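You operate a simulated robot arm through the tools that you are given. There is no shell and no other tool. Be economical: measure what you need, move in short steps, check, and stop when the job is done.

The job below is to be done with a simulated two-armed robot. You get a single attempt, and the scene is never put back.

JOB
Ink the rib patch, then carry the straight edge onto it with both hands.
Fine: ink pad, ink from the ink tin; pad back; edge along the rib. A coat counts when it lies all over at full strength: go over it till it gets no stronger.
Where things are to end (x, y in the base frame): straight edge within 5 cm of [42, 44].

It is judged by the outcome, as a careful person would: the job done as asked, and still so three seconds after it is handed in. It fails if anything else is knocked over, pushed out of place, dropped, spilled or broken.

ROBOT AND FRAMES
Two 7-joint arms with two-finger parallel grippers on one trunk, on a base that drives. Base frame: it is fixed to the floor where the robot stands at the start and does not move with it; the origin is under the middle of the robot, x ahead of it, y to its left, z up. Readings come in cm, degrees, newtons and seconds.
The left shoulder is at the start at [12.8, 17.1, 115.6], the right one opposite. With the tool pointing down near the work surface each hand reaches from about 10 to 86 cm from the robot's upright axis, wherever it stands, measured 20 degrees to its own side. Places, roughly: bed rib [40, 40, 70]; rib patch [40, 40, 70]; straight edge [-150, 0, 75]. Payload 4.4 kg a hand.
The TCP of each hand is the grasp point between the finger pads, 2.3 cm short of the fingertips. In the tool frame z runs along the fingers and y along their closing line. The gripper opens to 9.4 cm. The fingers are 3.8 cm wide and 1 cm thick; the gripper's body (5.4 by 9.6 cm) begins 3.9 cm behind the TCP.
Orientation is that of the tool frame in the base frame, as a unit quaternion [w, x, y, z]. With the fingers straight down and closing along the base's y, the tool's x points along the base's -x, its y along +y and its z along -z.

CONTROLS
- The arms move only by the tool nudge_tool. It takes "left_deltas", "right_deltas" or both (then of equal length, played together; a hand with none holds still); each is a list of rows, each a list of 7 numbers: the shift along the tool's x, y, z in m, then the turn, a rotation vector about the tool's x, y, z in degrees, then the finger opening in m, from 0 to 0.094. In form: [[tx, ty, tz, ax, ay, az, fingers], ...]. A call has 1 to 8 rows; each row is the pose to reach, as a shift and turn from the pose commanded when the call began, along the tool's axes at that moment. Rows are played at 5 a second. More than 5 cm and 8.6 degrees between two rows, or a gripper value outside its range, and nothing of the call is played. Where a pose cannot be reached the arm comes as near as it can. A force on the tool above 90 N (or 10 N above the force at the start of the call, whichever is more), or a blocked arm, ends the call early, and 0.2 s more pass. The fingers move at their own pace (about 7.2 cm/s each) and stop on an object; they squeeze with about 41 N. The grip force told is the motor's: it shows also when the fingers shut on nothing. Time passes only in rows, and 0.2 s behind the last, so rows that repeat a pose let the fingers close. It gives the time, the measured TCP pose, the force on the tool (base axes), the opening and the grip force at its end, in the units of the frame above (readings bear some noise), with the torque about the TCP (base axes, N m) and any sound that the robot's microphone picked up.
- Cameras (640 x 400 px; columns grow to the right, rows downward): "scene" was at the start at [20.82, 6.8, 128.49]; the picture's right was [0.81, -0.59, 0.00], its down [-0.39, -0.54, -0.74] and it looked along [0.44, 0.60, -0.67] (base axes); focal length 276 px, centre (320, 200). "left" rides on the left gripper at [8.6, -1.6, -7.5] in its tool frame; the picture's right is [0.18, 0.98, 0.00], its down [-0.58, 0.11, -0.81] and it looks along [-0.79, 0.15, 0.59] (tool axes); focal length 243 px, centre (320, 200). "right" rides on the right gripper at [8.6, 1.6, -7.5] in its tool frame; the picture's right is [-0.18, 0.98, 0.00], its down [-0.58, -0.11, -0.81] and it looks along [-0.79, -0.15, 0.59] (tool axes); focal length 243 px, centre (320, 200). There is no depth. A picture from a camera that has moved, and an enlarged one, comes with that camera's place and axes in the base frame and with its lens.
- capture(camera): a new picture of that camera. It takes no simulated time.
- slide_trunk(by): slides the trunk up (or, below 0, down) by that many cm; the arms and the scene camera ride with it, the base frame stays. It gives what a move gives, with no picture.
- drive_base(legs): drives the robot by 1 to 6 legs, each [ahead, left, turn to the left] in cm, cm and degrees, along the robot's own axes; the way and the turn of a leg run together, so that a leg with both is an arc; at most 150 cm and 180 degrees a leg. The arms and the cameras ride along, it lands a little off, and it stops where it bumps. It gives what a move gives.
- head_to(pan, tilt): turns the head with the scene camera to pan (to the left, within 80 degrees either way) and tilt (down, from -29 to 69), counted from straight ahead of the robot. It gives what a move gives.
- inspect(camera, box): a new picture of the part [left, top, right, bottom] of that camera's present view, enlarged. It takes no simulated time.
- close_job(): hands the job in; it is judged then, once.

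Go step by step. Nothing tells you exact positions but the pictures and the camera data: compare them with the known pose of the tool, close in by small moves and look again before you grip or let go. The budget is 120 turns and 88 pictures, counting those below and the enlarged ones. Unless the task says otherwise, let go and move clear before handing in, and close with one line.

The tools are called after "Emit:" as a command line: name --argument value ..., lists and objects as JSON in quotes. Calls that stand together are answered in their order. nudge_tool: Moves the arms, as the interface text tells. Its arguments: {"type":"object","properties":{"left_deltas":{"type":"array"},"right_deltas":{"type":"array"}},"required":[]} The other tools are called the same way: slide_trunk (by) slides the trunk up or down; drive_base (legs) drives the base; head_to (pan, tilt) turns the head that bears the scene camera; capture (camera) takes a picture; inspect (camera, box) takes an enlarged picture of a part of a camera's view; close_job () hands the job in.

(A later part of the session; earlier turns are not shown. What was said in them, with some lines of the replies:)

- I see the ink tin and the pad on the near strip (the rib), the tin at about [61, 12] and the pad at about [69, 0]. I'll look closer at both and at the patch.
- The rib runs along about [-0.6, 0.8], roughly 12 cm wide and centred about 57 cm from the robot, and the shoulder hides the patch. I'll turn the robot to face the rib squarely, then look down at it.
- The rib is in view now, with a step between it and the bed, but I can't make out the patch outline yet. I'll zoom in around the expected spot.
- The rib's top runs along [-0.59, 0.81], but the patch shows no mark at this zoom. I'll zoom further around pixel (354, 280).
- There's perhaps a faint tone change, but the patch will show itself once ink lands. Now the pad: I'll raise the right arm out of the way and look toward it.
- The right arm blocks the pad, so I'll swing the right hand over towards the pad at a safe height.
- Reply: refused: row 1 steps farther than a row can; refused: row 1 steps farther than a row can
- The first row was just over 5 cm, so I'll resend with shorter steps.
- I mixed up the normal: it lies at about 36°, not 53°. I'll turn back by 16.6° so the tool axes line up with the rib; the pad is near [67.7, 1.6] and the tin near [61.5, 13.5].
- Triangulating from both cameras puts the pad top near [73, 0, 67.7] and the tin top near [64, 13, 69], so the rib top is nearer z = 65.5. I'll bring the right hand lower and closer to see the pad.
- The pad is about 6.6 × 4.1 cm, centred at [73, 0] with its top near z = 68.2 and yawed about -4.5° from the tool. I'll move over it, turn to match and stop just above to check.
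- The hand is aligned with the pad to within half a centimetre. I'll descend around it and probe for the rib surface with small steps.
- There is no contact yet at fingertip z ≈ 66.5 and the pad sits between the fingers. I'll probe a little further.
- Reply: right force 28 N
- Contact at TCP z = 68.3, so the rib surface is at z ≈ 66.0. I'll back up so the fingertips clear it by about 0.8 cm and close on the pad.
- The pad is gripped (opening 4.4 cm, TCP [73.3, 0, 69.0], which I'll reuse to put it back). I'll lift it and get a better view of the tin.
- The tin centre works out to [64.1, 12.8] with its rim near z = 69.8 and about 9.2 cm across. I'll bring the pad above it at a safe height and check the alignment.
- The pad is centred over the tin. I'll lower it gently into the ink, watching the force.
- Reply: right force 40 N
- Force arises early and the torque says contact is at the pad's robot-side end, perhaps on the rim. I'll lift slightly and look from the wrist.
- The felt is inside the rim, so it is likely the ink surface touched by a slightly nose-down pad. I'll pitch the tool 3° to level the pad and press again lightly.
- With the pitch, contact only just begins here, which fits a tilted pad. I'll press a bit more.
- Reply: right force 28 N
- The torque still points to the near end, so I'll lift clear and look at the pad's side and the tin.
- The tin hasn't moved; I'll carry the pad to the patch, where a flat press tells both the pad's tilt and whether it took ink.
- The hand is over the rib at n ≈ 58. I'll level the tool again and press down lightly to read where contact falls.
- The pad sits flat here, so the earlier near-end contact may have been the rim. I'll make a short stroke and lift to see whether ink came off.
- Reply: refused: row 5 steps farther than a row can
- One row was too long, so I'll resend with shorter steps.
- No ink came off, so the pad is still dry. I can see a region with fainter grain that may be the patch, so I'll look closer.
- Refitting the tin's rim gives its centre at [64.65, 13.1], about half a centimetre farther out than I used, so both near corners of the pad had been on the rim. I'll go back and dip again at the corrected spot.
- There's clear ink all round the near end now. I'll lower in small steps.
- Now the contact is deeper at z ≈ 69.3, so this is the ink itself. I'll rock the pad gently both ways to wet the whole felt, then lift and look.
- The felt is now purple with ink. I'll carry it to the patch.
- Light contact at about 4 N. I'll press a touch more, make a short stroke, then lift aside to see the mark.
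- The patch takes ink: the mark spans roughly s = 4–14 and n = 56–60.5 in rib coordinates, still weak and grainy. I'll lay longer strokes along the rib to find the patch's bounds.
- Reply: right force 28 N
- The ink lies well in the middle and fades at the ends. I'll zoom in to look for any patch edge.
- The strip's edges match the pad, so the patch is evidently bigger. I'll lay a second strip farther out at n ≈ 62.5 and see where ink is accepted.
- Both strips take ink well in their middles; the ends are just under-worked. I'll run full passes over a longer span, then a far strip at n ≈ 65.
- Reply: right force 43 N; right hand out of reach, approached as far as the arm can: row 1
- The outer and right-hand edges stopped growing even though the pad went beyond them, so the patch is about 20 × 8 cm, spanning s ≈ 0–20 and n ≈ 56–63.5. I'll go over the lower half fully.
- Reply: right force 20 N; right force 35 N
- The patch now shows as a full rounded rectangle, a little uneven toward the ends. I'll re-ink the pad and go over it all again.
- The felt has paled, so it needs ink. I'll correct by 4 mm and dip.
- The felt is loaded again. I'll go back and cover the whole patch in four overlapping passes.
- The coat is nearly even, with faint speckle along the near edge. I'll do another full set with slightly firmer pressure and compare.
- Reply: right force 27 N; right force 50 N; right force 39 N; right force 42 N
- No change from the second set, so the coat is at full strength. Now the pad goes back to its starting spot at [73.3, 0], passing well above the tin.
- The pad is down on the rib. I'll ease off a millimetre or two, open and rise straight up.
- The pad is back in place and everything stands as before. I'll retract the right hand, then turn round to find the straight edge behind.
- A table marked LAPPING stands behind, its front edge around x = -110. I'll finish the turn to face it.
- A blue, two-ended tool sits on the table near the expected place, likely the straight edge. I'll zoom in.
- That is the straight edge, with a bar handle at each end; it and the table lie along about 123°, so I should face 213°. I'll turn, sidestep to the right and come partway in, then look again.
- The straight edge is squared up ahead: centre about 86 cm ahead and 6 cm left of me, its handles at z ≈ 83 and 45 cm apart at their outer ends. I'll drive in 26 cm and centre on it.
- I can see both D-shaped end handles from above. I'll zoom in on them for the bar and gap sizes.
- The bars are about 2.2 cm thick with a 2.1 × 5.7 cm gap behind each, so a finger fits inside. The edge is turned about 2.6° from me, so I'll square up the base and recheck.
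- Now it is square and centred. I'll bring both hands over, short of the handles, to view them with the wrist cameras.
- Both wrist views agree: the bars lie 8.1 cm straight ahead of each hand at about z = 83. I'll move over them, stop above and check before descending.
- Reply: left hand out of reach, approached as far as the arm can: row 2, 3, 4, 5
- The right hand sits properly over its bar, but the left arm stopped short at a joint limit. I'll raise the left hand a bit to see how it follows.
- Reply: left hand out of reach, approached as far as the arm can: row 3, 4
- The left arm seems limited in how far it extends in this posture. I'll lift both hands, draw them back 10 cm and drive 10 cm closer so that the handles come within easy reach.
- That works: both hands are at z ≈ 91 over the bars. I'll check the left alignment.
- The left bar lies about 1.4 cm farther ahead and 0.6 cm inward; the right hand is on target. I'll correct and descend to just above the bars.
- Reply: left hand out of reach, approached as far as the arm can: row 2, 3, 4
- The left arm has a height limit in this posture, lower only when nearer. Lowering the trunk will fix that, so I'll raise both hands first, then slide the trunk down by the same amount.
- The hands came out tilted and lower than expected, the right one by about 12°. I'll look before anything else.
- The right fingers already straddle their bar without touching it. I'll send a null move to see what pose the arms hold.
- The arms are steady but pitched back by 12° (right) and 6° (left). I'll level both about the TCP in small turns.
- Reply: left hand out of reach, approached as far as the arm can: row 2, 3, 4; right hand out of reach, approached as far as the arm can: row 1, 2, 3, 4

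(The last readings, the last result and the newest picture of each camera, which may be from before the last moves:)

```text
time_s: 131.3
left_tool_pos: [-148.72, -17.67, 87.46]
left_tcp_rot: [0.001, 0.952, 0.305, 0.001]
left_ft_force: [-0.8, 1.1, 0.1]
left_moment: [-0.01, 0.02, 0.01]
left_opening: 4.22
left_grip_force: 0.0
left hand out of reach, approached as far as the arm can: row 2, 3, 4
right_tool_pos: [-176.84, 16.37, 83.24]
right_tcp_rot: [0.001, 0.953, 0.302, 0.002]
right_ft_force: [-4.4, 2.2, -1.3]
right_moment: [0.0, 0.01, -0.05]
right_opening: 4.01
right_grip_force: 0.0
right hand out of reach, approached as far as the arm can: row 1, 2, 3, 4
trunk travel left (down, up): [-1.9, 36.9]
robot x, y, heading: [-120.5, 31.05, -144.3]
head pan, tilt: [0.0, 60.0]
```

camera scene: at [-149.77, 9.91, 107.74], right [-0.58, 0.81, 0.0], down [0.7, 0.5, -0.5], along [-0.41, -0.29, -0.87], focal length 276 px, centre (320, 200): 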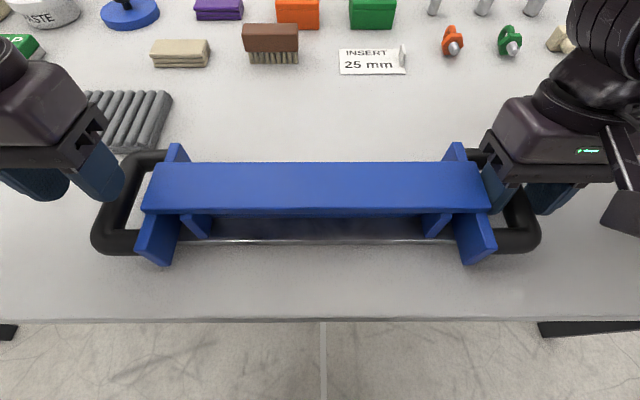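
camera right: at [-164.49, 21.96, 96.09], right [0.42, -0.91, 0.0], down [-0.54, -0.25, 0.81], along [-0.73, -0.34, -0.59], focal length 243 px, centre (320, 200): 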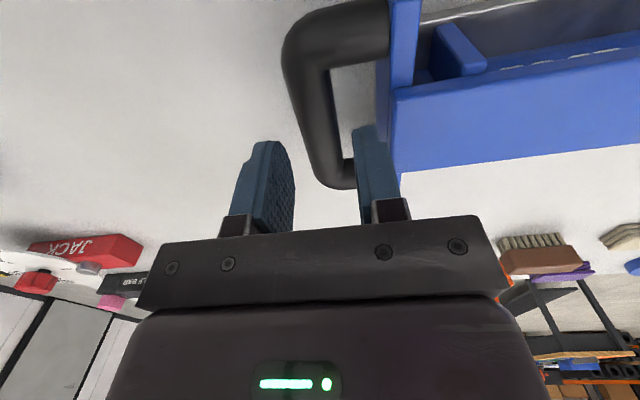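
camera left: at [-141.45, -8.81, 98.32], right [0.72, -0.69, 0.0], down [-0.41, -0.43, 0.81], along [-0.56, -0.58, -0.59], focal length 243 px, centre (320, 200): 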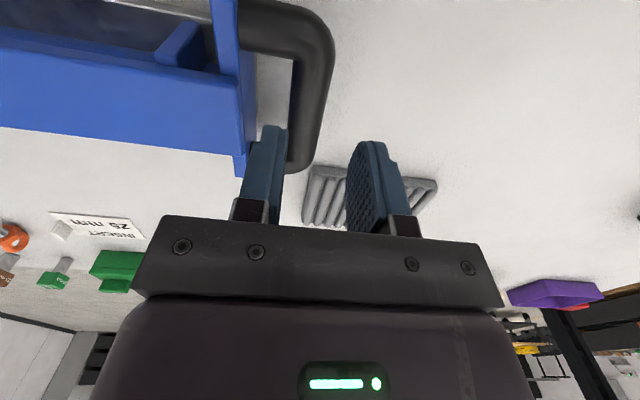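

Lowering the trunk also brings the shoulders forward, so the hands are now too close in. I'll lift both straight up, back the base off 12 cm and look.

Emit:
nudge_tool --left_deltas '[[0, 0, -0.02, 0, 0, 0, 0.042], [0, 0, -0.05, 0, 0, 0, 0.042], [0, 0, -0.08, 0, 0, 0, 0.042]]' --right_deltas '[[0, 0, -0.02, 0, 0, 0, 0.042], [0, 0, -0.05, 0, 0, 0, 0.042], [0, 0, -0.09, 0, 0, 0, 0.042]]'

Emit:
drive_base --legs '[[-12, 0, 0]]'

Emit:
capture --camera "scene"

```text
time_s: 132.1
left_tool_pos: [-148.44, -17.63, 95.63]
left_tcp_rot: [0.001, 0.952, 0.305, -0.001]
left_ft_force: [-0.6, 0.4, 0.0]
left_moment: [0.0, 0.01, -0.01]
left_opening: 4.18
left_grip_force: 0.0
right_tool_pos: [-176.64, 16.37, 92.31]
right_tcp_rot: [0.002, 0.952, 0.305, 0.001]
right_ft_force: [-0.4, 0.6, 1.2]
right_moment: [-0.02, -0.04, -0.04]
right_opening: 4.18
right_grip_force: 0.1
trunk travel left (down, up): [-1.9, 36.9]
robot x, y, heading: [-120.31, 30.85, -144.6]
head pan, tilt: [0.0, 60.0]
```

```text
time_s: 133.3
left_tool_pos: [-139.08, -10.5, 95.54]
left_tcp_rot: [0.001, 0.953, 0.303, 0.0]
left_ft_force: [0.1, -0.8, -0.2]
left_moment: [-0.03, 0.0, 0.0]
left_opening: 4.17
left_grip_force: 0.0
right_tool_pos: [-167.02, 23.4, 92.31]
right_tcp_rot: [0.002, 0.953, 0.304, 0.002]
right_ft_force: [0.4, 0.1, 0.0]
right_moment: [-0.01, 0.02, 0.02]
right_opening: 4.18
right_grip_force: 0.0
trunk travel left (down, up): [-1.9, 36.9]
robot x, y, heading: [-110.81, 38.06, -144.5]
head pan, tilt: [0.0, 60.0]
```

```text
14 pictures are left
camera scene: at [-140.21, 16.89, 107.73], right [-0.58, 0.81, 0.0], down [0.71, 0.5, -0.5], along [-0.41, -0.29, -0.87], focal length 276 px, centre (320, 200)
```

scene: 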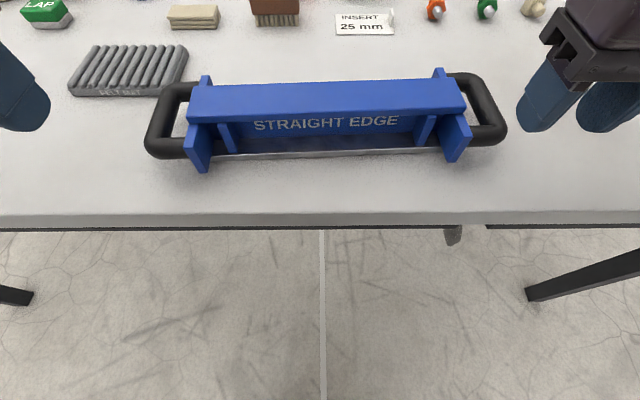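

The edge was nudged about 3° round on the table, no harm done. I'll square the base to it again and bring the hands over the bars.

Emit:
drive_base --legs '[[0, 0, 2.9], [0, -4.2, 0]]'

Emit:
nudge_tool --left_deltas '[[-0.03, -0.01, 0, 0, 0, 0, 0.042], [-0.06, -0.02, 0, 0, 0, 0, 0.042], [-0.09, -0.031, 0, 0, 0, 0, 0.042], [-0.114, -0.031, 0.03, 0, 0, 0, 0.042]]' --right_deltas '[[-0.02, 0.002, 0, 0, 0, 0, 0.042], [-0.04, 0.004, 0, 0, 0, 0, 0.042], [-0.06, 0.007, 0, 0, 0, 0, 0.042], [-0.084, 0.007, 0, 0, 0, 0, 0.042]]'

Emit:
capture --camera "left"

Emit:
capture --camera "right"

```text
time_s: 134.8
left_tool_pos: [-139.28, -8.69, 95.59]
left_tcp_rot: [0.001, 0.944, 0.33, -0.001]
left_ft_force: [0.3, 1.2, -0.4]
left_moment: [0.0, -0.01, 0.0]
left_opening: 4.21
left_grip_force: 0.1
right_tool_pos: [-168.93, 23.76, 92.17]
right_tcp_rot: [0.003, 0.945, 0.328, 0.003]
right_ft_force: [0.4, -0.2, -0.5]
right_moment: [0.0, 0.01, -0.02]
right_opening: 4.19
right_grip_force: 0.1
trunk travel left (down, up): [-1.9, 36.9]
robot x, y, heading: [-113.37, 41.53, -141.4]
head pan, tilt: [0.0, 60.0]
```

```text
time_s: 135.8
left_tool_pos: [-150.26, -13.49, 92.58]
left_tcp_rot: [0.001, 0.945, 0.328, -0.001]
left_ft_force: [0.3, -0.2, -1.1]
left_moment: [0.02, 0.0, -0.02]
left_opening: 4.18
left_grip_force: 0.0
right_tool_pos: [-175.23, 17.82, 92.08]
right_tcp_rot: [0.001, 0.945, 0.328, 0.003]
right_ft_force: [-0.4, -0.5, -0.5]
right_moment: [0.0, 0.03, -0.02]
right_opening: 4.18
right_grip_force: 0.1
trunk travel left (down, up): [-1.9, 36.9]
robot x, y, heading: [-113.55, 41.29, -141.7]
head pan, tilt: [0.0, 60.0]
```

```text
13 pictures are left
camera left: at [-144.35, -6.78, 100.03], right [0.75, -0.66, 0.0], down [-0.39, -0.45, 0.81], along [-0.53, -0.61, -0.59], focal length 243 px, centre (320, 200)
```

left: 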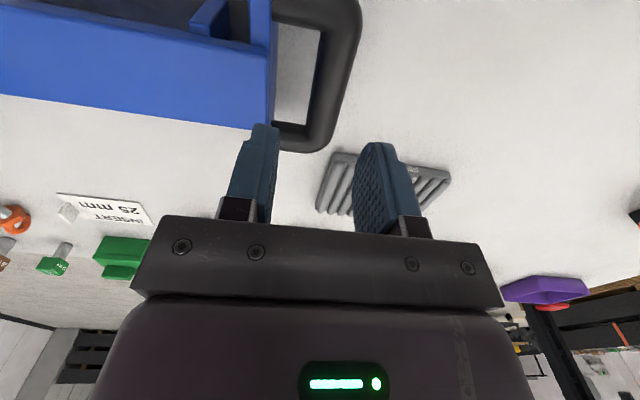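

```text
12 pictures are left
camera right: at [-167.28, 21.99, 99.55], right [0.47, -0.89, 0.0], down [-0.53, -0.27, 0.8], along [-0.71, -0.38, -0.6], focal length 243 px, centre (320, 200)
```

right: 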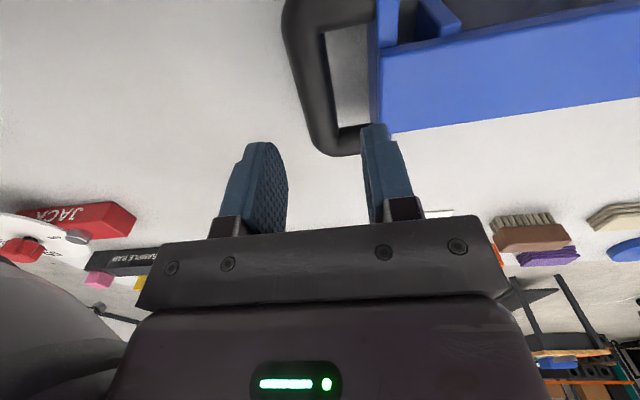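

Small corrections: left 0.4 cm back and 0.85 cm outward, right 0.6 cm back. Then I'll descend around the bars in two stages, watching forces.

Emit:
nudge_tool --left_deltas '[[0.004, 0.0085, 0, 0, 0, 0, 0.042], [0.004, 0.0085, 0.03, 0, 0, 0, 0.042], [0.004, 0.0085, 0.055, 0, 0, 0, 0.042], [0.004, 0.0085, 0.06, 0, 0, 0, 0.042]]' --right_deltas '[[0.006, -0.001, 0, 0, 0, 0, 0.042], [0.006, -0.001, 0.03, 0, 0, 0, 0.042], [0.006, -0.001, 0.05, 0, 0, 0, 0.042], [0.006, -0.001, 0.055, 0, 0, 0, 0.042]]'

Emit:
capture --camera "left"

```text
time_s: 136.8
left_tool_pos: [-149.4, -13.73, 86.54]
left_tcp_rot: [0.0, 0.945, 0.328, -0.001]
left_ft_force: [0.4, 0.1, 0.1]
left_moment: [0.02, 0.01, 0.01]
left_opening: 4.23
left_grip_force: 0.1
right_tool_pos: [-174.78, 18.42, 86.61]
right_tcp_rot: [0.002, 0.945, 0.328, 0.002]
right_ft_force: [0.0, 1.1, 0.1]
right_moment: [0.01, 0.0, 0.01]
right_opening: 4.2
right_grip_force: 0.2
trunk travel left (down, up): [-1.9, 36.9]
robot x, y, heading: [-113.34, 41.13, -141.9]
head pan, tilt: [0.0, 60.0]
```

```text
11 pictures are left
camera left: at [-143.58, -7.05, 93.95], right [0.75, -0.66, 0.0], down [-0.39, -0.45, 0.81], along [-0.53, -0.61, -0.59], focal length 243 px, centre (320, 200)
```

left: 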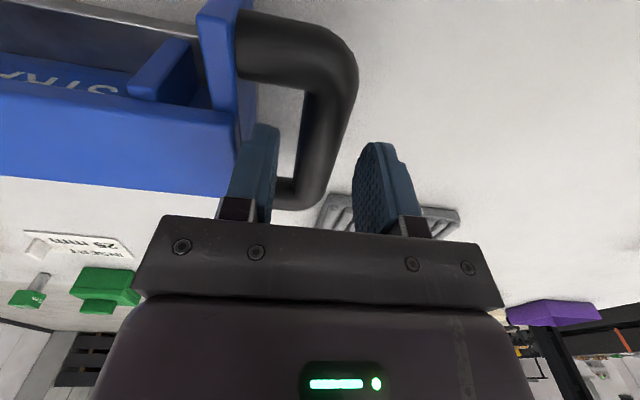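

The bar runs cleanly between the left fingers. Descending the last 2.3 cm with both.

Emit:
nudge_tool --left_deltas '[[0, 0, 0.01, 0, 0, 0, 0.042], [0, 0, 0.018, 0, 0, 0, 0.042], [0, 0, 0.024, 0, 0, 0, 0.042], [0, 0, 0.024, 0, 0, 0, 0.042]]' --right_deltas '[[0, 0, 0.01, 0, 0, 0, 0.042], [0, 0, 0.018, 0, 0, 0, 0.042], [0, 0, 0.024, 0, 0, 0, 0.042], [0, 0, 0.024, 0, 0, 0, 0.042]]'

Emit:
inspect --camera "scene" --box '[80, 40, 560, 340]'

```text
time_s: 137.8
left_tool_pos: [-149.32, -13.84, 84.07]
left_tcp_rot: [0.001, 0.944, 0.329, 0.0]
left_ft_force: [-0.6, -0.2, -0.3]
left_moment: [-0.04, -0.01, 0.02]
left_opening: 4.22
left_grip_force: 0.1
right_tool_pos: [-174.74, 18.36, 84.26]
right_tcp_rot: [0.001, 0.945, 0.328, 0.002]
right_ft_force: [0.2, -0.1, 0.3]
right_moment: [-0.01, 0.02, -0.02]
right_opening: 4.19
right_grip_force: 0.1
trunk travel left (down, up): [-1.9, 36.9]
robot x, y, heading: [-113.12, 41.39, -141.4]
head pan, tilt: [0.0, 60.0]
```

```text
1.33 times, centred on (320, 190) of scene
camera zoom: at [-141.76, 18.68, 107.7], right [-0.62, 0.78, 0.0], down [0.68, 0.54, -0.5], along [-0.39, -0.31, -0.87], focal length 368 px, centre (320, 213)
```

zoom: 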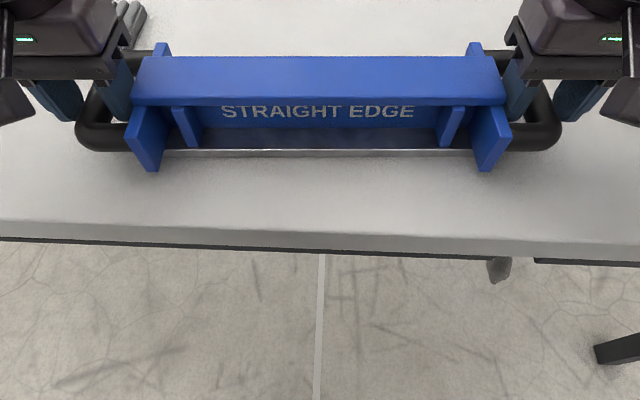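

Both grippers are in position. I'll go 0.8 cm lower for a firmer hold, then close both.

Emit:
nudge_tool --left_deltas '[[0, 0, 0.004, 0, 0, 0, 0.042], [0, 0, 0.008, 0, 0, 0, 0.042], [0, 0, 0.008, 0, 0, 0, 0.042]]' --right_deltas '[[0, 0, 0.004, 0, 0, 0, 0.042], [0, 0, 0.008, 0, 0, 0, 0.042], [0, 0, 0.008, 0, 0, 0, 0.042]]'

Emit:
nudge_tool --left_deltas '[[0, 0, 0, 0, 0, 0, 0.03], [0, 0, 0, 0, 0, 0, 0.01], [0, 0, 0, 0, 0, 0, 0.01], [0, 0, 0, 0, 0, 0, 0.01]]' --right_deltas '[[0, 0, 0, 0, 0, 0, 0.03], [0, 0, 0, 0, 0, 0, 0.01], [0, 0, 0, 0, 0, 0, 0.01], [0, 0, 0, 0, 0, 0, 0.01]]'

```text
time_s: 138.6
left_tool_pos: [-149.26, -13.72, 83.3]
left_tcp_rot: [0.001, 0.944, 0.329, 0.0]
left_ft_force: [0.5, 1.8, -0.5]
left_moment: [0.0, -0.01, -0.01]
left_opening: 4.2
left_grip_force: 0.0
right_tool_pos: [-174.66, 18.41, 83.47]
right_tcp_rot: [0.002, 0.945, 0.328, 0.002]
right_ft_force: [0.4, 0.0, 0.5]
right_moment: [0.01, -0.04, -0.02]
right_opening: 4.19
right_grip_force: 0.1
trunk travel left (down, up): [-1.9, 36.9]
robot x, y, heading: [-113.32, 41.32, -141.5]
head pan, tilt: [0.0, 60.0]
```

```text
time_s: 139.6
left_tool_pos: [-149.29, -13.8, 83.29]
left_tcp_rot: [0.003, 0.944, 0.329, 0.0]
left_ft_force: [26.5, -35.1, 8.8]
left_moment: [-0.41, 0.03, -1.8]
left_opening: 2.62
left_grip_force: 41.2
right_tool_pos: [-174.86, 18.7, 83.47]
right_tcp_rot: [-0.002, 0.945, 0.328, 0.002]
right_ft_force: [-32.7, 40.4, 0.2]
right_moment: [-0.07, 0.45, 1.63]
right_opening: 2.6
right_grip_force: 40.7
trunk travel left (down, up): [-1.9, 36.9]
robot x, y, heading: [-113.36, 41.5, -141.7]
head pan, tilt: [0.0, 60.0]
```

Both bars are held (2.6 cm), but the hands pull against each other as they sit a bit too close together. I'll ease them apart a few millimetres.

Emit:
nudge_tool --left_deltas '[[0, 0.002, 0, 0, 0, 0, 0.01], [0, 0.004, 0, 0, 0, 0, 0.01], [0, 0.004, 0, 0, 0, 0, 0.01]]' --right_deltas '[[0, -0.002, 0, 0, 0, 0, 0.01], [0, -0.004, 0, 0, 0, 0, 0.01], [0, -0.004, 0, 0, 0, 0, 0.01]]'

```text
time_s: 140.4
left_tool_pos: [-149.16, -13.84, 83.27]
left_tcp_rot: [-0.001, 0.945, 0.326, -0.001]
left_ft_force: [-13.7, 19.1, -0.8]
left_moment: [0.43, -0.69, -1.71]
left_opening: 2.6
left_grip_force: 41.1
right_tool_pos: [-174.58, 18.54, 83.44]
right_tcp_rot: [0.006, 0.944, 0.33, 0.002]
right_ft_force: [10.4, -14.9, 8.5]
right_moment: [-0.29, -0.08, 1.55]
right_opening: 2.59
right_grip_force: 40.9
trunk travel left (down, up): [-1.9, 36.9]
robot x, y, heading: [-113.17, 40.87, -141.6]
head pan, tilt: [0.0, 60.0]
```

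Emit:
nudge_tool --left_deltas '[[0, -0.0013, 0, 0, 0, 0, 0.01], [0, -0.0013, -0.01, 0, 0, 0, 0.01], [0, -0.0013, -0.02, 0, 0, 0, 0.01], [0, -0.0013, -0.03, 0, 0, 0, 0.01]]' --right_deltas '[[0, 0.0013, 0, 0, 0, 0, 0.01], [0, 0.0013, -0.01, 0, 0, 0, 0.01], [0, 0.0013, -0.02, 0, 0, 0, 0.01], [0, 0.0013, -0.03, 0, 0, 0, 0.01]]'

Emit:
capture --camera "scene"

```text
time_s: 141.4
left_tool_pos: [-149.41, -13.92, 86.38]
left_tcp_rot: [-0.002, 0.944, 0.329, -0.002]
left_ft_force: [-29.7, 37.4, -10.0]
left_moment: [0.12, 0.25, -1.36]
left_opening: 2.6
left_grip_force: 40.9
right_tool_pos: [-174.74, 18.58, 86.35]
right_tcp_rot: [0.005, 0.944, 0.329, 0.003]
right_ft_force: [29.8, -38.0, -10.9]
right_moment: [0.16, -0.46, 1.69]
right_opening: 2.59
right_grip_force: 40.8
trunk travel left (down, up): [-1.9, 36.9]
robot x, y, heading: [-113.58, 41.05, -141.5]
head pan, tilt: [0.0, 60.0]
```

```text
9 pictures are left
camera scene: at [-141.84, 18.61, 107.66], right [-0.62, 0.78, 0.0], down [0.68, 0.54, -0.5], along [-0.39, -0.31, -0.87], focal length 276 px, centre (320, 200)
```

scene: 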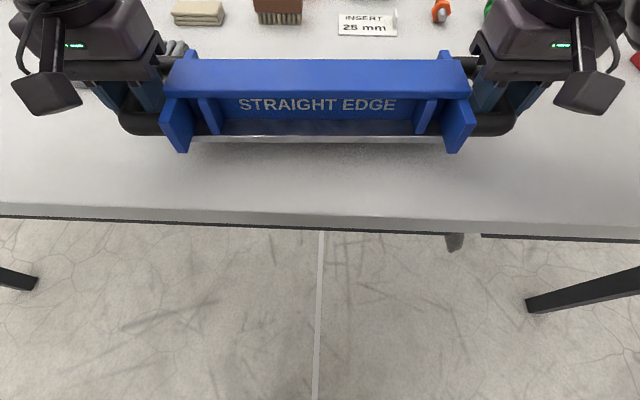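

It is lifted evenly, about 10 N per hand. I'll bring the hands 2.5 mm closer each to relax the tension and lift it higher.

Emit:
nudge_tool --left_deltas '[[0, -0.0015, 0, 0, 0, 0, 0.01], [0, -0.0025, -0.01, 0, 0, 0, 0.01], [0, -0.0025, -0.03, 0, 0, 0, 0.01], [0, -0.0025, -0.05, 0, 0, 0, 0.01], [0, -0.0025, -0.07, 0, 0, 0, 0.01], [0, -0.0025, -0.07, 0, 0, 0, 0.01]]' --right_deltas '[[0, 0.0015, 0, 0, 0, 0, 0.01], [0, 0.0025, -0.01, 0, 0, 0, 0.01], [0, 0.0025, -0.03, 0, 0, 0, 0.01], [0, 0.0025, -0.05, 0, 0, 0, 0.01], [0, 0.0025, -0.07, 0, 0, 0, 0.01], [0, 0.0025, -0.07, 0, 0, 0, 0.01]]'

```text
time_s: 142.8
left_tool_pos: [-149.4, -13.88, 93.17]
left_tcp_rot: [0.002, 0.944, 0.33, 0.003]
left_ft_force: [18.8, -25.3, -10.6]
left_moment: [-0.1, -0.05, -1.31]
left_opening: 2.6
left_grip_force: 40.4
right_tool_pos: [-175.07, 18.43, 93.48]
right_tcp_rot: [-0.002, 0.945, 0.327, 0.002]
right_ft_force: [-19.7, 26.1, -11.3]
right_moment: [0.49, -0.04, 1.79]
right_opening: 2.65
right_grip_force: 40.6
trunk travel left (down, up): [-1.9, 36.9]
robot x, y, heading: [-113.83, 41.19, -141.7]
head pan, tilt: [0.0, 60.0]
```

Now I'll pull the load 4 cm closer, then back away from the table.

Emit:
nudge_tool --left_deltas '[[0.01, 0.001, -0.01, 0, 0, 0, 0.01], [0.02, 0.001, -0.02, 0, 0, 0, 0.01], [0.03, 0.001, -0.02, 0, 0, 0, 0.01], [0.04, 0.001, -0.02, 0, 0, 0, 0.01], [0.04, 0.001, -0.02, 0, 0, 0, 0.01]]' --right_deltas '[[0.01, -0.001, -0.01, 0, 0, 0, 0.01], [0.02, -0.001, -0.02, 0, 0, 0, 0.01], [0.03, -0.001, -0.02, 0, 0, 0, 0.01], [0.04, -0.001, -0.02, 0, 0, 0, 0.01], [0.04, -0.001, -0.02, 0, 0, 0, 0.01]]'

Emit:
drive_base --legs '[[-45, 0, 0]]'

```text
time_s: 144.0
left_tool_pos: [-146.15, -11.27, 95.26]
left_tcp_rot: [0.0, 0.945, 0.328, 0.0]
left_ft_force: [18.6, -22.4, -11.8]
left_moment: [0.3, -0.84, -1.57]
left_opening: 2.58
left_grip_force: 40.9
right_tool_pos: [-171.83, 20.87, 95.28]
right_tcp_rot: [0.001, 0.944, 0.329, 0.002]
right_ft_force: [-17.4, 21.7, -10.4]
right_moment: [-0.16, 0.49, 1.55]
right_opening: 2.63
right_grip_force: 41.3
trunk travel left (down, up): [-1.9, 36.9]
robot x, y, heading: [-113.41, 41.31, -141.4]
head pan, tilt: [0.0, 60.0]
```

```text
time_s: 146.7
left_tool_pos: [-111.05, 16.24, 95.31]
left_tcp_rot: [0.0, 0.944, 0.33, 0.0]
left_ft_force: [15.7, -19.3, -10.0]
left_moment: [-0.12, 0.0, -1.56]
left_opening: 2.59
left_grip_force: 41.6
right_tool_pos: [-136.85, 48.58, 95.44]
right_tcp_rot: [0.001, 0.944, 0.329, 0.002]
right_ft_force: [-15.5, 19.1, -11.3]
right_moment: [0.45, -0.11, 1.6]
right_opening: 2.61
right_grip_force: 40.9
trunk travel left (down, up): [-1.9, 36.9]
robot x, y, heading: [-78.68, 68.52, -141.4]
head pan, tilt: [0.0, 60.0]
```

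The load is steady. Turning round towards the bed in two halves, then I'll check.

Emit:
drive_base --legs '[[0, 0, 90], [0, 0, 87.8]]'

Emit:
head_to --pan -30 --tilt 35

Emit:
capture --camera "scene"

```text
time_s: 154.7
left_tool_pos: [-43.9, 120.21, 95.35]
left_tcp_rot: [0.001, -0.311, 0.95, 0.001]
left_ft_force: [-6.1, 8.8, -10.1]
left_moment: [-0.1, 0.24, -1.58]
left_opening: 2.6
left_grip_force: 41.5
right_tool_pos: [-19.29, 86.86, 95.37]
right_tcp_rot: [-0.002, -0.311, 0.95, 0.001]
right_ft_force: [5.6, -7.9, -10.7]
right_moment: [-0.21, -0.03, 1.47]
right_opening: 2.66
right_grip_force: 40.9
trunk travel left (down, up): [-1.9, 36.9]
robot x, y, heading: [-78.6, 69.09, 36.3]
head pan, tilt: [0.0, 60.0]
```

```text
time_s: 155.6
left_tool_pos: [-43.84, 120.18, 95.3]
left_tcp_rot: [0.0, -0.31, 0.951, 0.001]
left_ft_force: [-0.4, 2.4, -11.1]
left_moment: [-0.02, 0.18, -1.75]
left_opening: 2.57
left_grip_force: 41.3
right_tool_pos: [-19.41, 86.97, 95.47]
right_tcp_rot: [-0.002, -0.311, 0.951, 0.002]
right_ft_force: [1.9, -2.1, -11.0]
right_moment: [-0.1, 0.16, 1.92]
right_opening: 2.59
right_grip_force: 41.1
trunk travel left (down, up): [-1.9, 36.9]
robot x, y, heading: [-78.46, 68.91, 36.1]
head pan, tilt: [-30.0, 35.0]
```

```text
8 pictures are left
camera scene: at [-45.66, 87.43, 111.07], right [0.11, -0.99, 0.0], down [-0.57, -0.06, -0.82], along [0.81, 0.09, -0.58], focal length 276 px, centre (320, 200)
```

scene: 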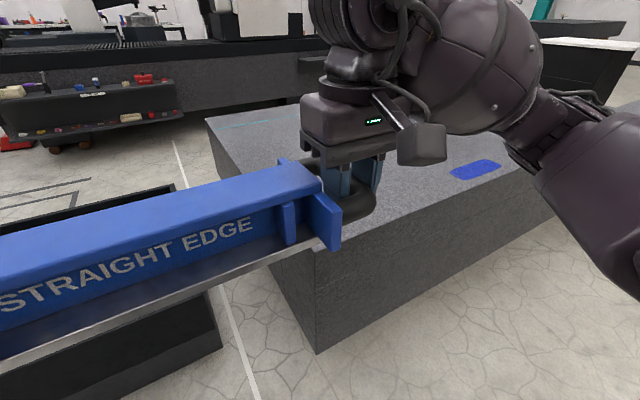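

The patch is in view at about [41, 45] and the edge is steady at z ≈ 95. I'll sidestep right 91 cm and go most of the way forward.

Emit:
drive_base --legs '[[0, -91.4, 0], [21, 0, 0]]'

Emit:
head_to --pan 0 --tilt 60

Emit:
capture --camera "scene"

```text
time_s: 165.2
left_tool_pos: [26.05, 60.36, 95.29]
left_tcp_rot: [-0.001, -0.316, 0.949, 0.001]
left_ft_force: [-1.4, 3.2, -11.4]
left_moment: [-0.1, 0.21, -1.53]
left_opening: 2.57
left_grip_force: 40.8
right_tool_pos: [50.83, 27.49, 95.4]
right_tcp_rot: [-0.004, -0.316, 0.949, 0.001]
right_ft_force: [2.8, -2.5, -11.3]
right_moment: [-0.14, 0.12, 1.56]
right_opening: 2.65
right_grip_force: 40.6
trunk travel left (down, up): [-1.9, 36.9]
robot x, y, heading: [-8.31, 8.4, 36.7]
head pan, tilt: [-30.0, 35.0]
```

```text
time_s: 166.1
left_tool_pos: [26.09, 60.43, 95.32]
left_tcp_rot: [0.0, -0.316, 0.949, 0.002]
left_ft_force: [0.1, 1.4, -10.8]
left_moment: [0.01, 0.12, -1.59]
left_opening: 2.58
left_grip_force: 41.3
right_tool_pos: [50.92, 27.44, 95.43]
right_tcp_rot: [-0.003, -0.316, 0.949, 0.001]
right_ft_force: [0.4, -1.6, -10.2]
right_moment: [-0.16, 0.2, 1.87]
right_opening: 2.61
right_grip_force: 41.0
trunk travel left (down, up): [-1.9, 36.9]
robot x, y, heading: [-8.07, 8.61, 37.2]
head pan, tilt: [0.0, 60.0]
```

```text
7 pictures are left
camera scene: at [21.23, 30.55, 107.65], right [0.6, -0.8, 0.0], down [-0.69, -0.52, -0.5], along [0.4, 0.3, -0.87], focal length 276 px, centre (320, 200)
```

scene: 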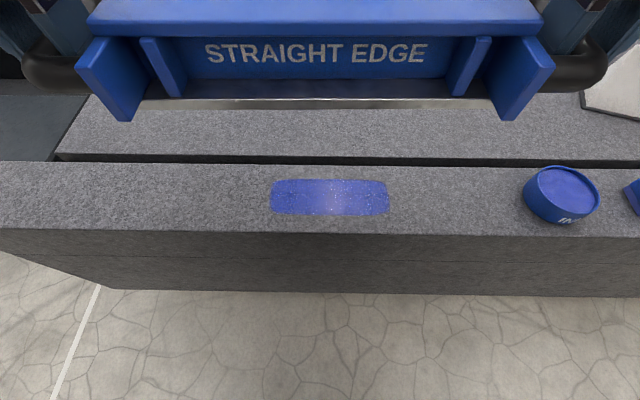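

The patch centre computes to [42, 44] and the edge is about 3 cm short and 2 cm too far left. I'll trim with a small drive and check the readings.

Emit:
drive_base --legs '[[2.9, -1.4, -0.6]]'

Emit:
nudge_tool --left_deltas '[[0, 0, 0.03, 0, 0, 0, 0.01], [0, 0, 0.06, 0, 0, 0, 0.01], [0, 0, 0.09, 0, 0, 0, 0.01], [0, 0, 0.12, 0, 0, 0, 0.01], [0, 0, 0.15, 0, 0, 0, 0.01], [0, 0, 0.15, 0, 0, 0, 0.01]]' --right_deltas '[[0, 0, 0.03, 0, 0, 0, 0.01], [0, 0, 0.06, 0, 0, 0, 0.01], [0, 0, 0.09, 0, 0, 0, 0.01], [0, 0, 0.12, 0, 0, 0, 0.01], [0, 0, 0.15, 0, 0, 0, 0.01], [0, 0, 0.15, 0, 0, 0, 0.01]]'

```text
time_s: 166.9
left_tool_pos: [29.88, 60.72, 95.27]
left_tcp_rot: [-0.001, -0.311, 0.951, 0.001]
left_ft_force: [0.6, 0.0, -10.9]
left_moment: [-0.05, 0.02, -1.49]
left_opening: 2.57
left_grip_force: 41.3
right_tool_pos: [54.38, 27.6, 95.33]
right_tcp_rot: [-0.003, -0.311, 0.95, 0.002]
right_ft_force: [0.0, 0.0, -11.7]
right_moment: [-0.23, 0.21, 1.49]
right_opening: 2.61
right_grip_force: 41.1
trunk travel left (down, up): [-1.9, 36.9]
robot x, y, heading: [-4.61, 9.09, 36.5]
head pan, tilt: [0.0, 60.0]
```

```text
time_s: 168.3
left_tool_pos: [29.7, 60.7, 80.33]
left_tcp_rot: [0.001, -0.311, 0.95, 0.0]
left_ft_force: [3.8, -3.7, -10.5]
left_moment: [-0.22, 0.2, -1.28]
left_opening: 2.58
left_grip_force: 40.9
right_tool_pos: [54.1, 27.49, 80.3]
right_tcp_rot: [-0.002, -0.312, 0.95, 0.002]
right_ft_force: [-3.8, 2.5, -10.9]
right_moment: [0.08, 0.14, 1.54]
right_opening: 2.62
right_grip_force: 41.0
trunk travel left (down, up): [-1.9, 36.9]
robot x, y, heading: [-4.61, 9.61, 36.0]
head pan, tilt: [0.0, 60.0]
```

The edge centre is now at [41.9, 44.1]. I'll keep lowering, both hands together.

Emit:
nudge_tool --left_deltas '[[0, 0, 0.02, 0, 0, 0, 0.01], [0, 0, 0.035, 0, 0, 0, 0.01], [0, 0, 0.045, 0, 0, 0, 0.01], [0, 0, 0.045, 0, 0, 0, 0.01]]' --right_deltas '[[0, 0, 0.02, 0, 0, 0, 0.01], [0, 0, 0.035, 0, 0, 0, 0.01], [0, 0, 0.045, 0, 0, 0, 0.01], [0, 0, 0.045, 0, 0, 0, 0.01]]'

Emit:
capture --camera "scene"

```text
time_s: 169.3
left_tool_pos: [29.79, 60.59, 75.88]
left_tcp_rot: [0.001, -0.309, 0.951, 0.0]
left_ft_force: [12.1, -14.9, -10.6]
left_moment: [-0.27, 0.16, -1.17]
left_opening: 2.57
left_grip_force: 40.9
right_tool_pos: [54.25, 27.42, 75.99]
right_tcp_rot: [-0.003, -0.311, 0.95, 0.0]
right_ft_force: [-11.9, 14.6, -10.2]
right_moment: [0.07, 0.14, 1.72]
right_opening: 2.64
right_grip_force: 41.4
trunk travel left (down, up): [-1.9, 36.9]
robot x, y, heading: [-4.69, 9.37, 36.5]
head pan, tilt: [0.0, 60.0]
```

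```text
6 pictures are left
camera scene: at [24.6, 30.85, 107.66], right [0.59, -0.81, 0.0], down [-0.7, -0.51, -0.5], along [0.4, 0.3, -0.87], focal length 276 px, centre (320, 200)
```

scene: 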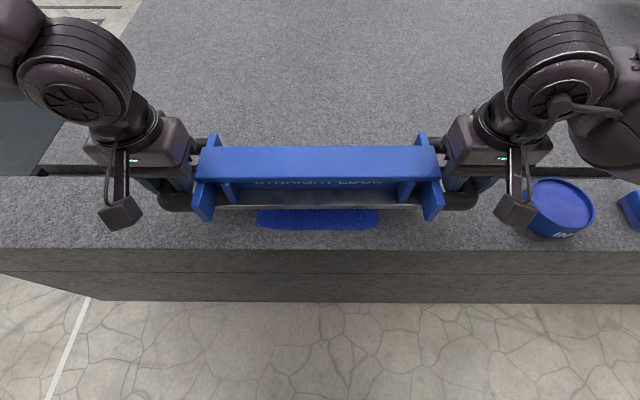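

It is well aligned over the patch. I'll lower further in 5 mm steps until the weight comes off the hands.

Emit:
nudge_tool --left_deltas '[[0, 0, 0.005, 0, 0, 0, 0.01], [0, 0, 0.01, 0, 0, 0, 0.01], [0, 0, 0.015, 0, 0, 0, 0.01], [0, 0, 0.015, 0, 0, 0, 0.01]]' --right_deltas '[[0, 0, 0.005, 0, 0, 0, 0.01], [0, 0, 0.01, 0, 0, 0, 0.01], [0, 0, 0.015, 0, 0, 0, 0.01], [0, 0, 0.015, 0, 0, 0, 0.01]]'

Emit:
nudge_tool --left_deltas '[[0, 0, 0.005, 0, 0, 0, 0.01], [0, 0, 0.01, 0, 0, 0, 0.01], [0, 0, 0.01, 0, 0, 0, 0.01]]' --right_deltas '[[0, 0, 0.005, 0, 0, 0, 0.01], [0, 0, 0.01, 0, 0, 0, 0.01], [0, 0, 0.01, 0, 0, 0, 0.01]]'

```text
time_s: 170.3
left_tool_pos: [29.75, 60.47, 74.2]
left_tcp_rot: [-0.001, -0.311, 0.951, 0.002]
left_ft_force: [4.6, -5.0, -10.6]
left_moment: [-0.17, 0.28, -1.18]
left_opening: 2.58
left_grip_force: 41.1
right_tool_pos: [54.19, 27.47, 74.37]
right_tcp_rot: [-0.002, -0.311, 0.95, -0.001]
right_ft_force: [-7.0, 4.9, -10.3]
right_moment: [0.15, 0.08, 1.63]
right_opening: 2.61
right_grip_force: 40.3
trunk travel left (down, up): [-1.9, 36.9]
robot x, y, heading: [-4.78, 9.13, 36.2]
head pan, tilt: [0.0, 60.0]
```

```text
time_s: 171.2
left_tool_pos: [29.81, 60.66, 73.22]
left_tcp_rot: [-0.001, -0.31, 0.951, 0.001]
left_ft_force: [1.0, -4.3, -10.8]
left_moment: [-0.14, -0.01, -1.88]
left_opening: 2.57
left_grip_force: 41.2
right_tool_pos: [54.15, 27.4, 73.3]
right_tcp_rot: [-0.003, -0.31, 0.951, 0.0]
right_ft_force: [-0.6, 3.0, -11.1]
right_moment: [-0.23, 0.14, 1.24]
right_opening: 2.64
right_grip_force: 41.0
trunk travel left (down, up): [-1.9, 36.9]
robot x, y, heading: [-4.94, 9.22, 36.3]
head pan, tilt: [0.0, 60.0]
```

Emit:
nudge_tool --left_deltas '[[0, 0, 0.004, 0, 0, 0, 0.01], [0, 0, 0.008, 0, 0, 0, 0.01], [0, 0, 0.008, 0, 0, 0, 0.01]]' --right_deltas '[[0, 0, 0.004, 0, 0, 0, 0.01], [0, 0, 0.008, 0, 0, 0, 0.01], [0, 0, 0.008, 0, 0, 0, 0.01]]'

```text
time_s: 171.9
left_tool_pos: [29.86, 60.75, 72.38]
left_tcp_rot: [0.0, -0.311, 0.95, 0.001]
left_ft_force: [0.8, -3.4, -11.5]
left_moment: [-0.16, 0.27, -1.76]
left_opening: 2.57
left_grip_force: 40.6
right_tool_pos: [54.02, 27.3, 72.65]
right_tcp_rot: [-0.002, -0.312, 0.95, 0.001]
right_ft_force: [-0.6, 2.5, -10.5]
right_moment: [0.06, 0.06, 1.21]
right_opening: 2.58
right_grip_force: 41.0
trunk travel left (down, up): [-1.9, 36.9]
robot x, y, heading: [-4.85, 9.27, 36.0]
head pan, tilt: [0.0, 60.0]
```

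Emit:
nudge_tool --left_deltas '[[0, 0, 0.003, 0, 0, 0, 0.01], [0, 0, 0.006, 0, 0, 0, 0.01], [0, 0, 0.008, 0, 0, 0, 0.01], [0, 0, 0.008, 0, 0, 0, 0.01]]' --right_deltas '[[0, 0, 0.003, 0, 0, 0, 0.01], [0, 0, 0.006, 0, 0, 0, 0.01], [0, 0, 0.008, 0, 0, 0, 0.01], [0, 0, 0.008, 0, 0, 0, 0.01]]'

```text
time_s: 172.9
left_tool_pos: [29.79, 60.8, 71.67]
left_tcp_rot: [-0.001, -0.312, 0.95, 0.002]
left_ft_force: [-1.2, 2.4, -10.9]
left_moment: [-0.18, 0.56, -1.34]
left_opening: 2.58
left_grip_force: 41.0
right_tool_pos: [54.16, 27.3, 71.69]
right_tcp_rot: [-0.002, -0.31, 0.951, 0.0]
right_ft_force: [0.7, -3.7, -10.0]
right_moment: [0.24, -0.08, 1.79]
right_opening: 2.57
right_grip_force: 40.8
trunk travel left (down, up): [-1.9, 36.9]
robot x, y, heading: [-4.85, 9.63, 36.2]
head pan, tilt: [0.0, 60.0]
```

Emit:
nudge_tool --left_deltas '[[0, 0, 0.003, 0, 0, 0, 0.01], [0, 0, 0.006, 0, 0, 0, 0.01], [0, 0, 0.008, 0, 0, 0, 0.01], [0, 0, 0.008, 0, 0, 0, 0.01]]' --right_deltas '[[0, 0, 0.003, 0, 0, 0, 0.01], [0, 0, 0.006, 0, 0, 0, 0.01], [0, 0, 0.008, 0, 0, 0, 0.01], [0, 0, 0.008, 0, 0, 0, 0.01]]'

Emit:
inspect --camera "scene" --box '[140, 110, 500, 290]'

```text
time_s: 173.9
left_tool_pos: [29.68, 60.55, 71.43]
left_tcp_rot: [0.005, -0.311, 0.95, 0.002]
left_ft_force: [-4.9, 23.3, 27.0]
left_moment: [-0.13, 0.81, -1.69]
left_opening: 2.59
left_grip_force: 41.1
right_tool_pos: [54.08, 27.34, 71.65]
right_tcp_rot: [0.002, -0.311, 0.95, 0.002]
right_ft_force: [8.4, -12.4, 35.8]
right_moment: [-0.23, -0.07, 1.61]
right_opening: 2.6
right_grip_force: 41.5
trunk travel left (down, up): [-1.9, 36.9]
robot x, y, heading: [-4.94, 9.17, 36.4]
head pan, tilt: [0.0, 60.0]
```

```text
1.78 times, centred on (320, 200) of scene
camera zoom: at [24.21, 30.64, 107.94], right [0.59, -0.81, 0.0], down [-0.7, -0.51, -0.5], along [0.41, 0.3, -0.86], focal length 491 px, centre (320, 200)
```

zoom: 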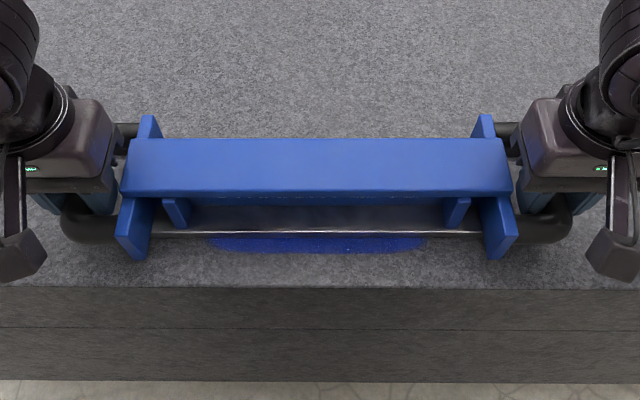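

The edge is down on the rib, square and centred over the patch. I'll ease off the pressure, open both grippers to 4.2 cm and rise straight up.

Emit:
nudge_tool --left_deltas '[[0, 0, -0.003, 0, 0, 0, 0.01], [0, 0, -0.005, 0, 0, 0, 0.01], [0, 0, -0.005, 0, 0, 0, 0.01]]' --right_deltas '[[0, 0, -0.003, 0, 0, 0, 0.01], [0, 0, -0.006, 0, 0, 0, 0.01], [0, 0, -0.006, 0, 0, 0, 0.01]]'

Emit:
nudge_tool --left_deltas '[[0, 0, 0, 0, 0, 0, 0.03], [0, 0, 0, 0, 0, 0, 0.042], [0, 0, 0, 0, 0, 0, 0.042], [0, 0, 0, 0, 0, 0, 0.042]]' --right_deltas '[[0, 0, 0, 0, 0, 0, 0.03], [0, 0, 0, 0, 0, 0, 0.042], [0, 0, 0, 0, 0, 0, 0.042], [0, 0, 0, 0, 0, 0, 0.042]]'

```text
time_s: 174.8
left_tool_pos: [29.62, 60.59, 71.42]
left_tcp_rot: [0.0, -0.311, 0.95, 0.001]
left_ft_force: [-2.6, 16.6, 17.2]
left_moment: [0.41, -0.61, -1.66]
left_opening: 2.6
left_grip_force: 40.9
right_tool_pos: [54.08, 27.32, 71.57]
right_tcp_rot: [-0.004, -0.31, 0.951, 0.0]
right_ft_force: [8.7, -1.9, -3.0]
right_moment: [0.64, -0.78, 1.18]
right_opening: 2.6
right_grip_force: 41.0
trunk travel left (down, up): [-1.9, 36.9]
robot x, y, heading: [-4.86, 9.22, 36.3]
head pan, tilt: [0.0, 60.0]
```

```text
time_s: 175.8
left_tool_pos: [29.74, 60.44, 71.52]
left_tcp_rot: [0.0, -0.311, 0.951, 0.0]
left_ft_force: [0.6, -0.1, -0.9]
left_moment: [-0.01, 0.01, 0.0]
left_opening: 4.22
left_grip_force: 0.1
right_tool_pos: [54.08, 27.21, 71.71]
right_tcp_rot: [-0.002, -0.312, 0.95, 0.001]
right_ft_force: [-0.4, -0.1, 0.8]
right_moment: [0.0, 0.01, 0.0]
right_opening: 4.2
right_grip_force: 0.1
trunk travel left (down, up): [-1.9, 36.9]
robot x, y, heading: [-4.74, 9.33, 36.5]
head pan, tilt: [0.0, 60.0]
```

Both hands are free of load. Rising straight up in small steps.

Emit:
nudge_tool --left_deltas '[[0, 0, -0.01, 0, 0, 0, 0.042], [0, 0, -0.03, 0, 0, 0, 0.042], [0, 0, -0.06, 0, 0, 0, 0.042], [0, 0, -0.1, 0, 0, 0, 0.042], [0, 0, -0.14, 0, 0, 0, 0.042], [0, 0, -0.18, 0, 0, 0, 0.042]]' --right_deltas '[[0, 0, -0.01, 0, 0, 0, 0.042], [0, 0, -0.03, 0, 0, 0, 0.042], [0, 0, -0.06, 0, 0, 0, 0.042], [0, 0, -0.1, 0, 0, 0, 0.042], [0, 0, -0.14, 0, 0, 0, 0.042], [0, 0, -0.18, 0, 0, 0, 0.042]]'

Emit:
drive_base --legs '[[-20, 0, 0]]'

Emit:
head_to --pan -10 --tilt 40

Emit:
capture --camera "scene"

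```text
time_s: 177.2
left_tool_pos: [29.76, 60.83, 89.5]
left_tcp_rot: [0.0, -0.31, 0.951, 0.001]
left_ft_force: [0.2, 0.0, 0.1]
left_moment: [0.02, -0.03, -0.01]
left_opening: 4.18
left_grip_force: 0.0
right_tool_pos: [54.17, 27.57, 89.85]
right_tcp_rot: [-0.002, -0.311, 0.95, 0.0]
right_ft_force: [0.0, -1.3, -0.2]
right_moment: [0.04, -0.04, -0.01]
right_opening: 4.2
right_grip_force: 0.1
trunk travel left (down, up): [-1.9, 36.9]
robot x, y, heading: [-5.18, 9.63, 36.5]
head pan, tilt: [0.0, 60.0]
```

```text
time_s: 178.8
left_tool_pos: [13.59, 49.06, 89.66]
left_tcp_rot: [0.001, -0.312, 0.95, 0.001]
left_ft_force: [-0.1, 0.2, -0.1]
left_moment: [0.0, -0.01, 0.02]
left_opening: 4.19
left_grip_force: 0.1
right_tool_pos: [38.15, 15.95, 89.75]
right_tcp_rot: [-0.002, -0.314, 0.95, 0.001]
right_ft_force: [0.5, 0.1, 0.4]
right_moment: [-0.01, -0.01, 0.0]
right_opening: 4.2
right_grip_force: 0.0
trunk travel left (down, up): [-1.9, 36.9]
robot x, y, heading: [-21.05, -2.75, 36.4]
head pan, tilt: [0.0, 60.0]
```

```text
time_s: 179.6
left_tool_pos: [13.6, 49.2, 89.58]
left_tcp_rot: [0.0, -0.312, 0.95, 0.0]
left_ft_force: [0.1, 0.3, 0.8]
left_moment: [-0.02, 0.03, 0.03]
left_opening: 4.19
left_grip_force: 0.1
right_tool_pos: [38.14, 15.89, 89.86]
right_tcp_rot: [-0.002, -0.313, 0.95, 0.0]
right_ft_force: [0.5, 0.5, 0.9]
right_moment: [0.0, -0.03, 0.02]
right_opening: 4.22
right_grip_force: 0.0
trunk travel left (down, up): [-1.9, 36.9]
robot x, y, heading: [-21.19, -2.56, 36.5]
head pan, tilt: [-10.0, 40.0]
```

```text
4 pictures are left
camera scene: at [10.63, 18.92, 110.37], right [0.45, -0.89, 0.0], down [-0.58, -0.29, -0.77], along [0.69, 0.34, -0.64], focal length 276 px, centre (320, 200)
```

scene: 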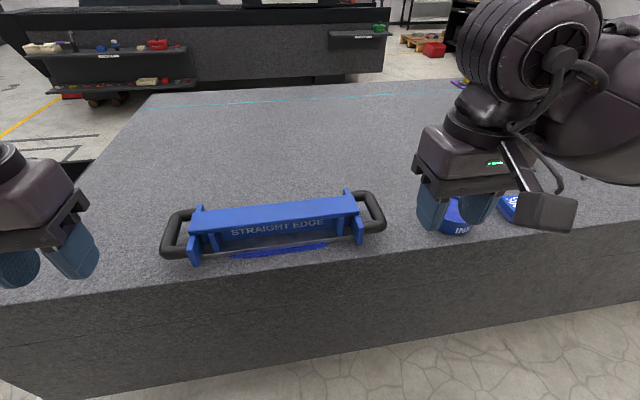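

The straight edge lies along the rib over the inked patch, centred at about [42, 44]. The pad and tin stand in their places and both hands are clear, so I'm handing in.

Emit:
close_job

```text
The job is handed in.
```

The rib patch has a full, even coat of ink. A second full set of passes made it no stronger. The straight edge was carried over with both hands and lies along the rib on the patch, centred at about [42, 44]. The ink pad is back where it started, the ink tin has not moved, and both hands are clear.
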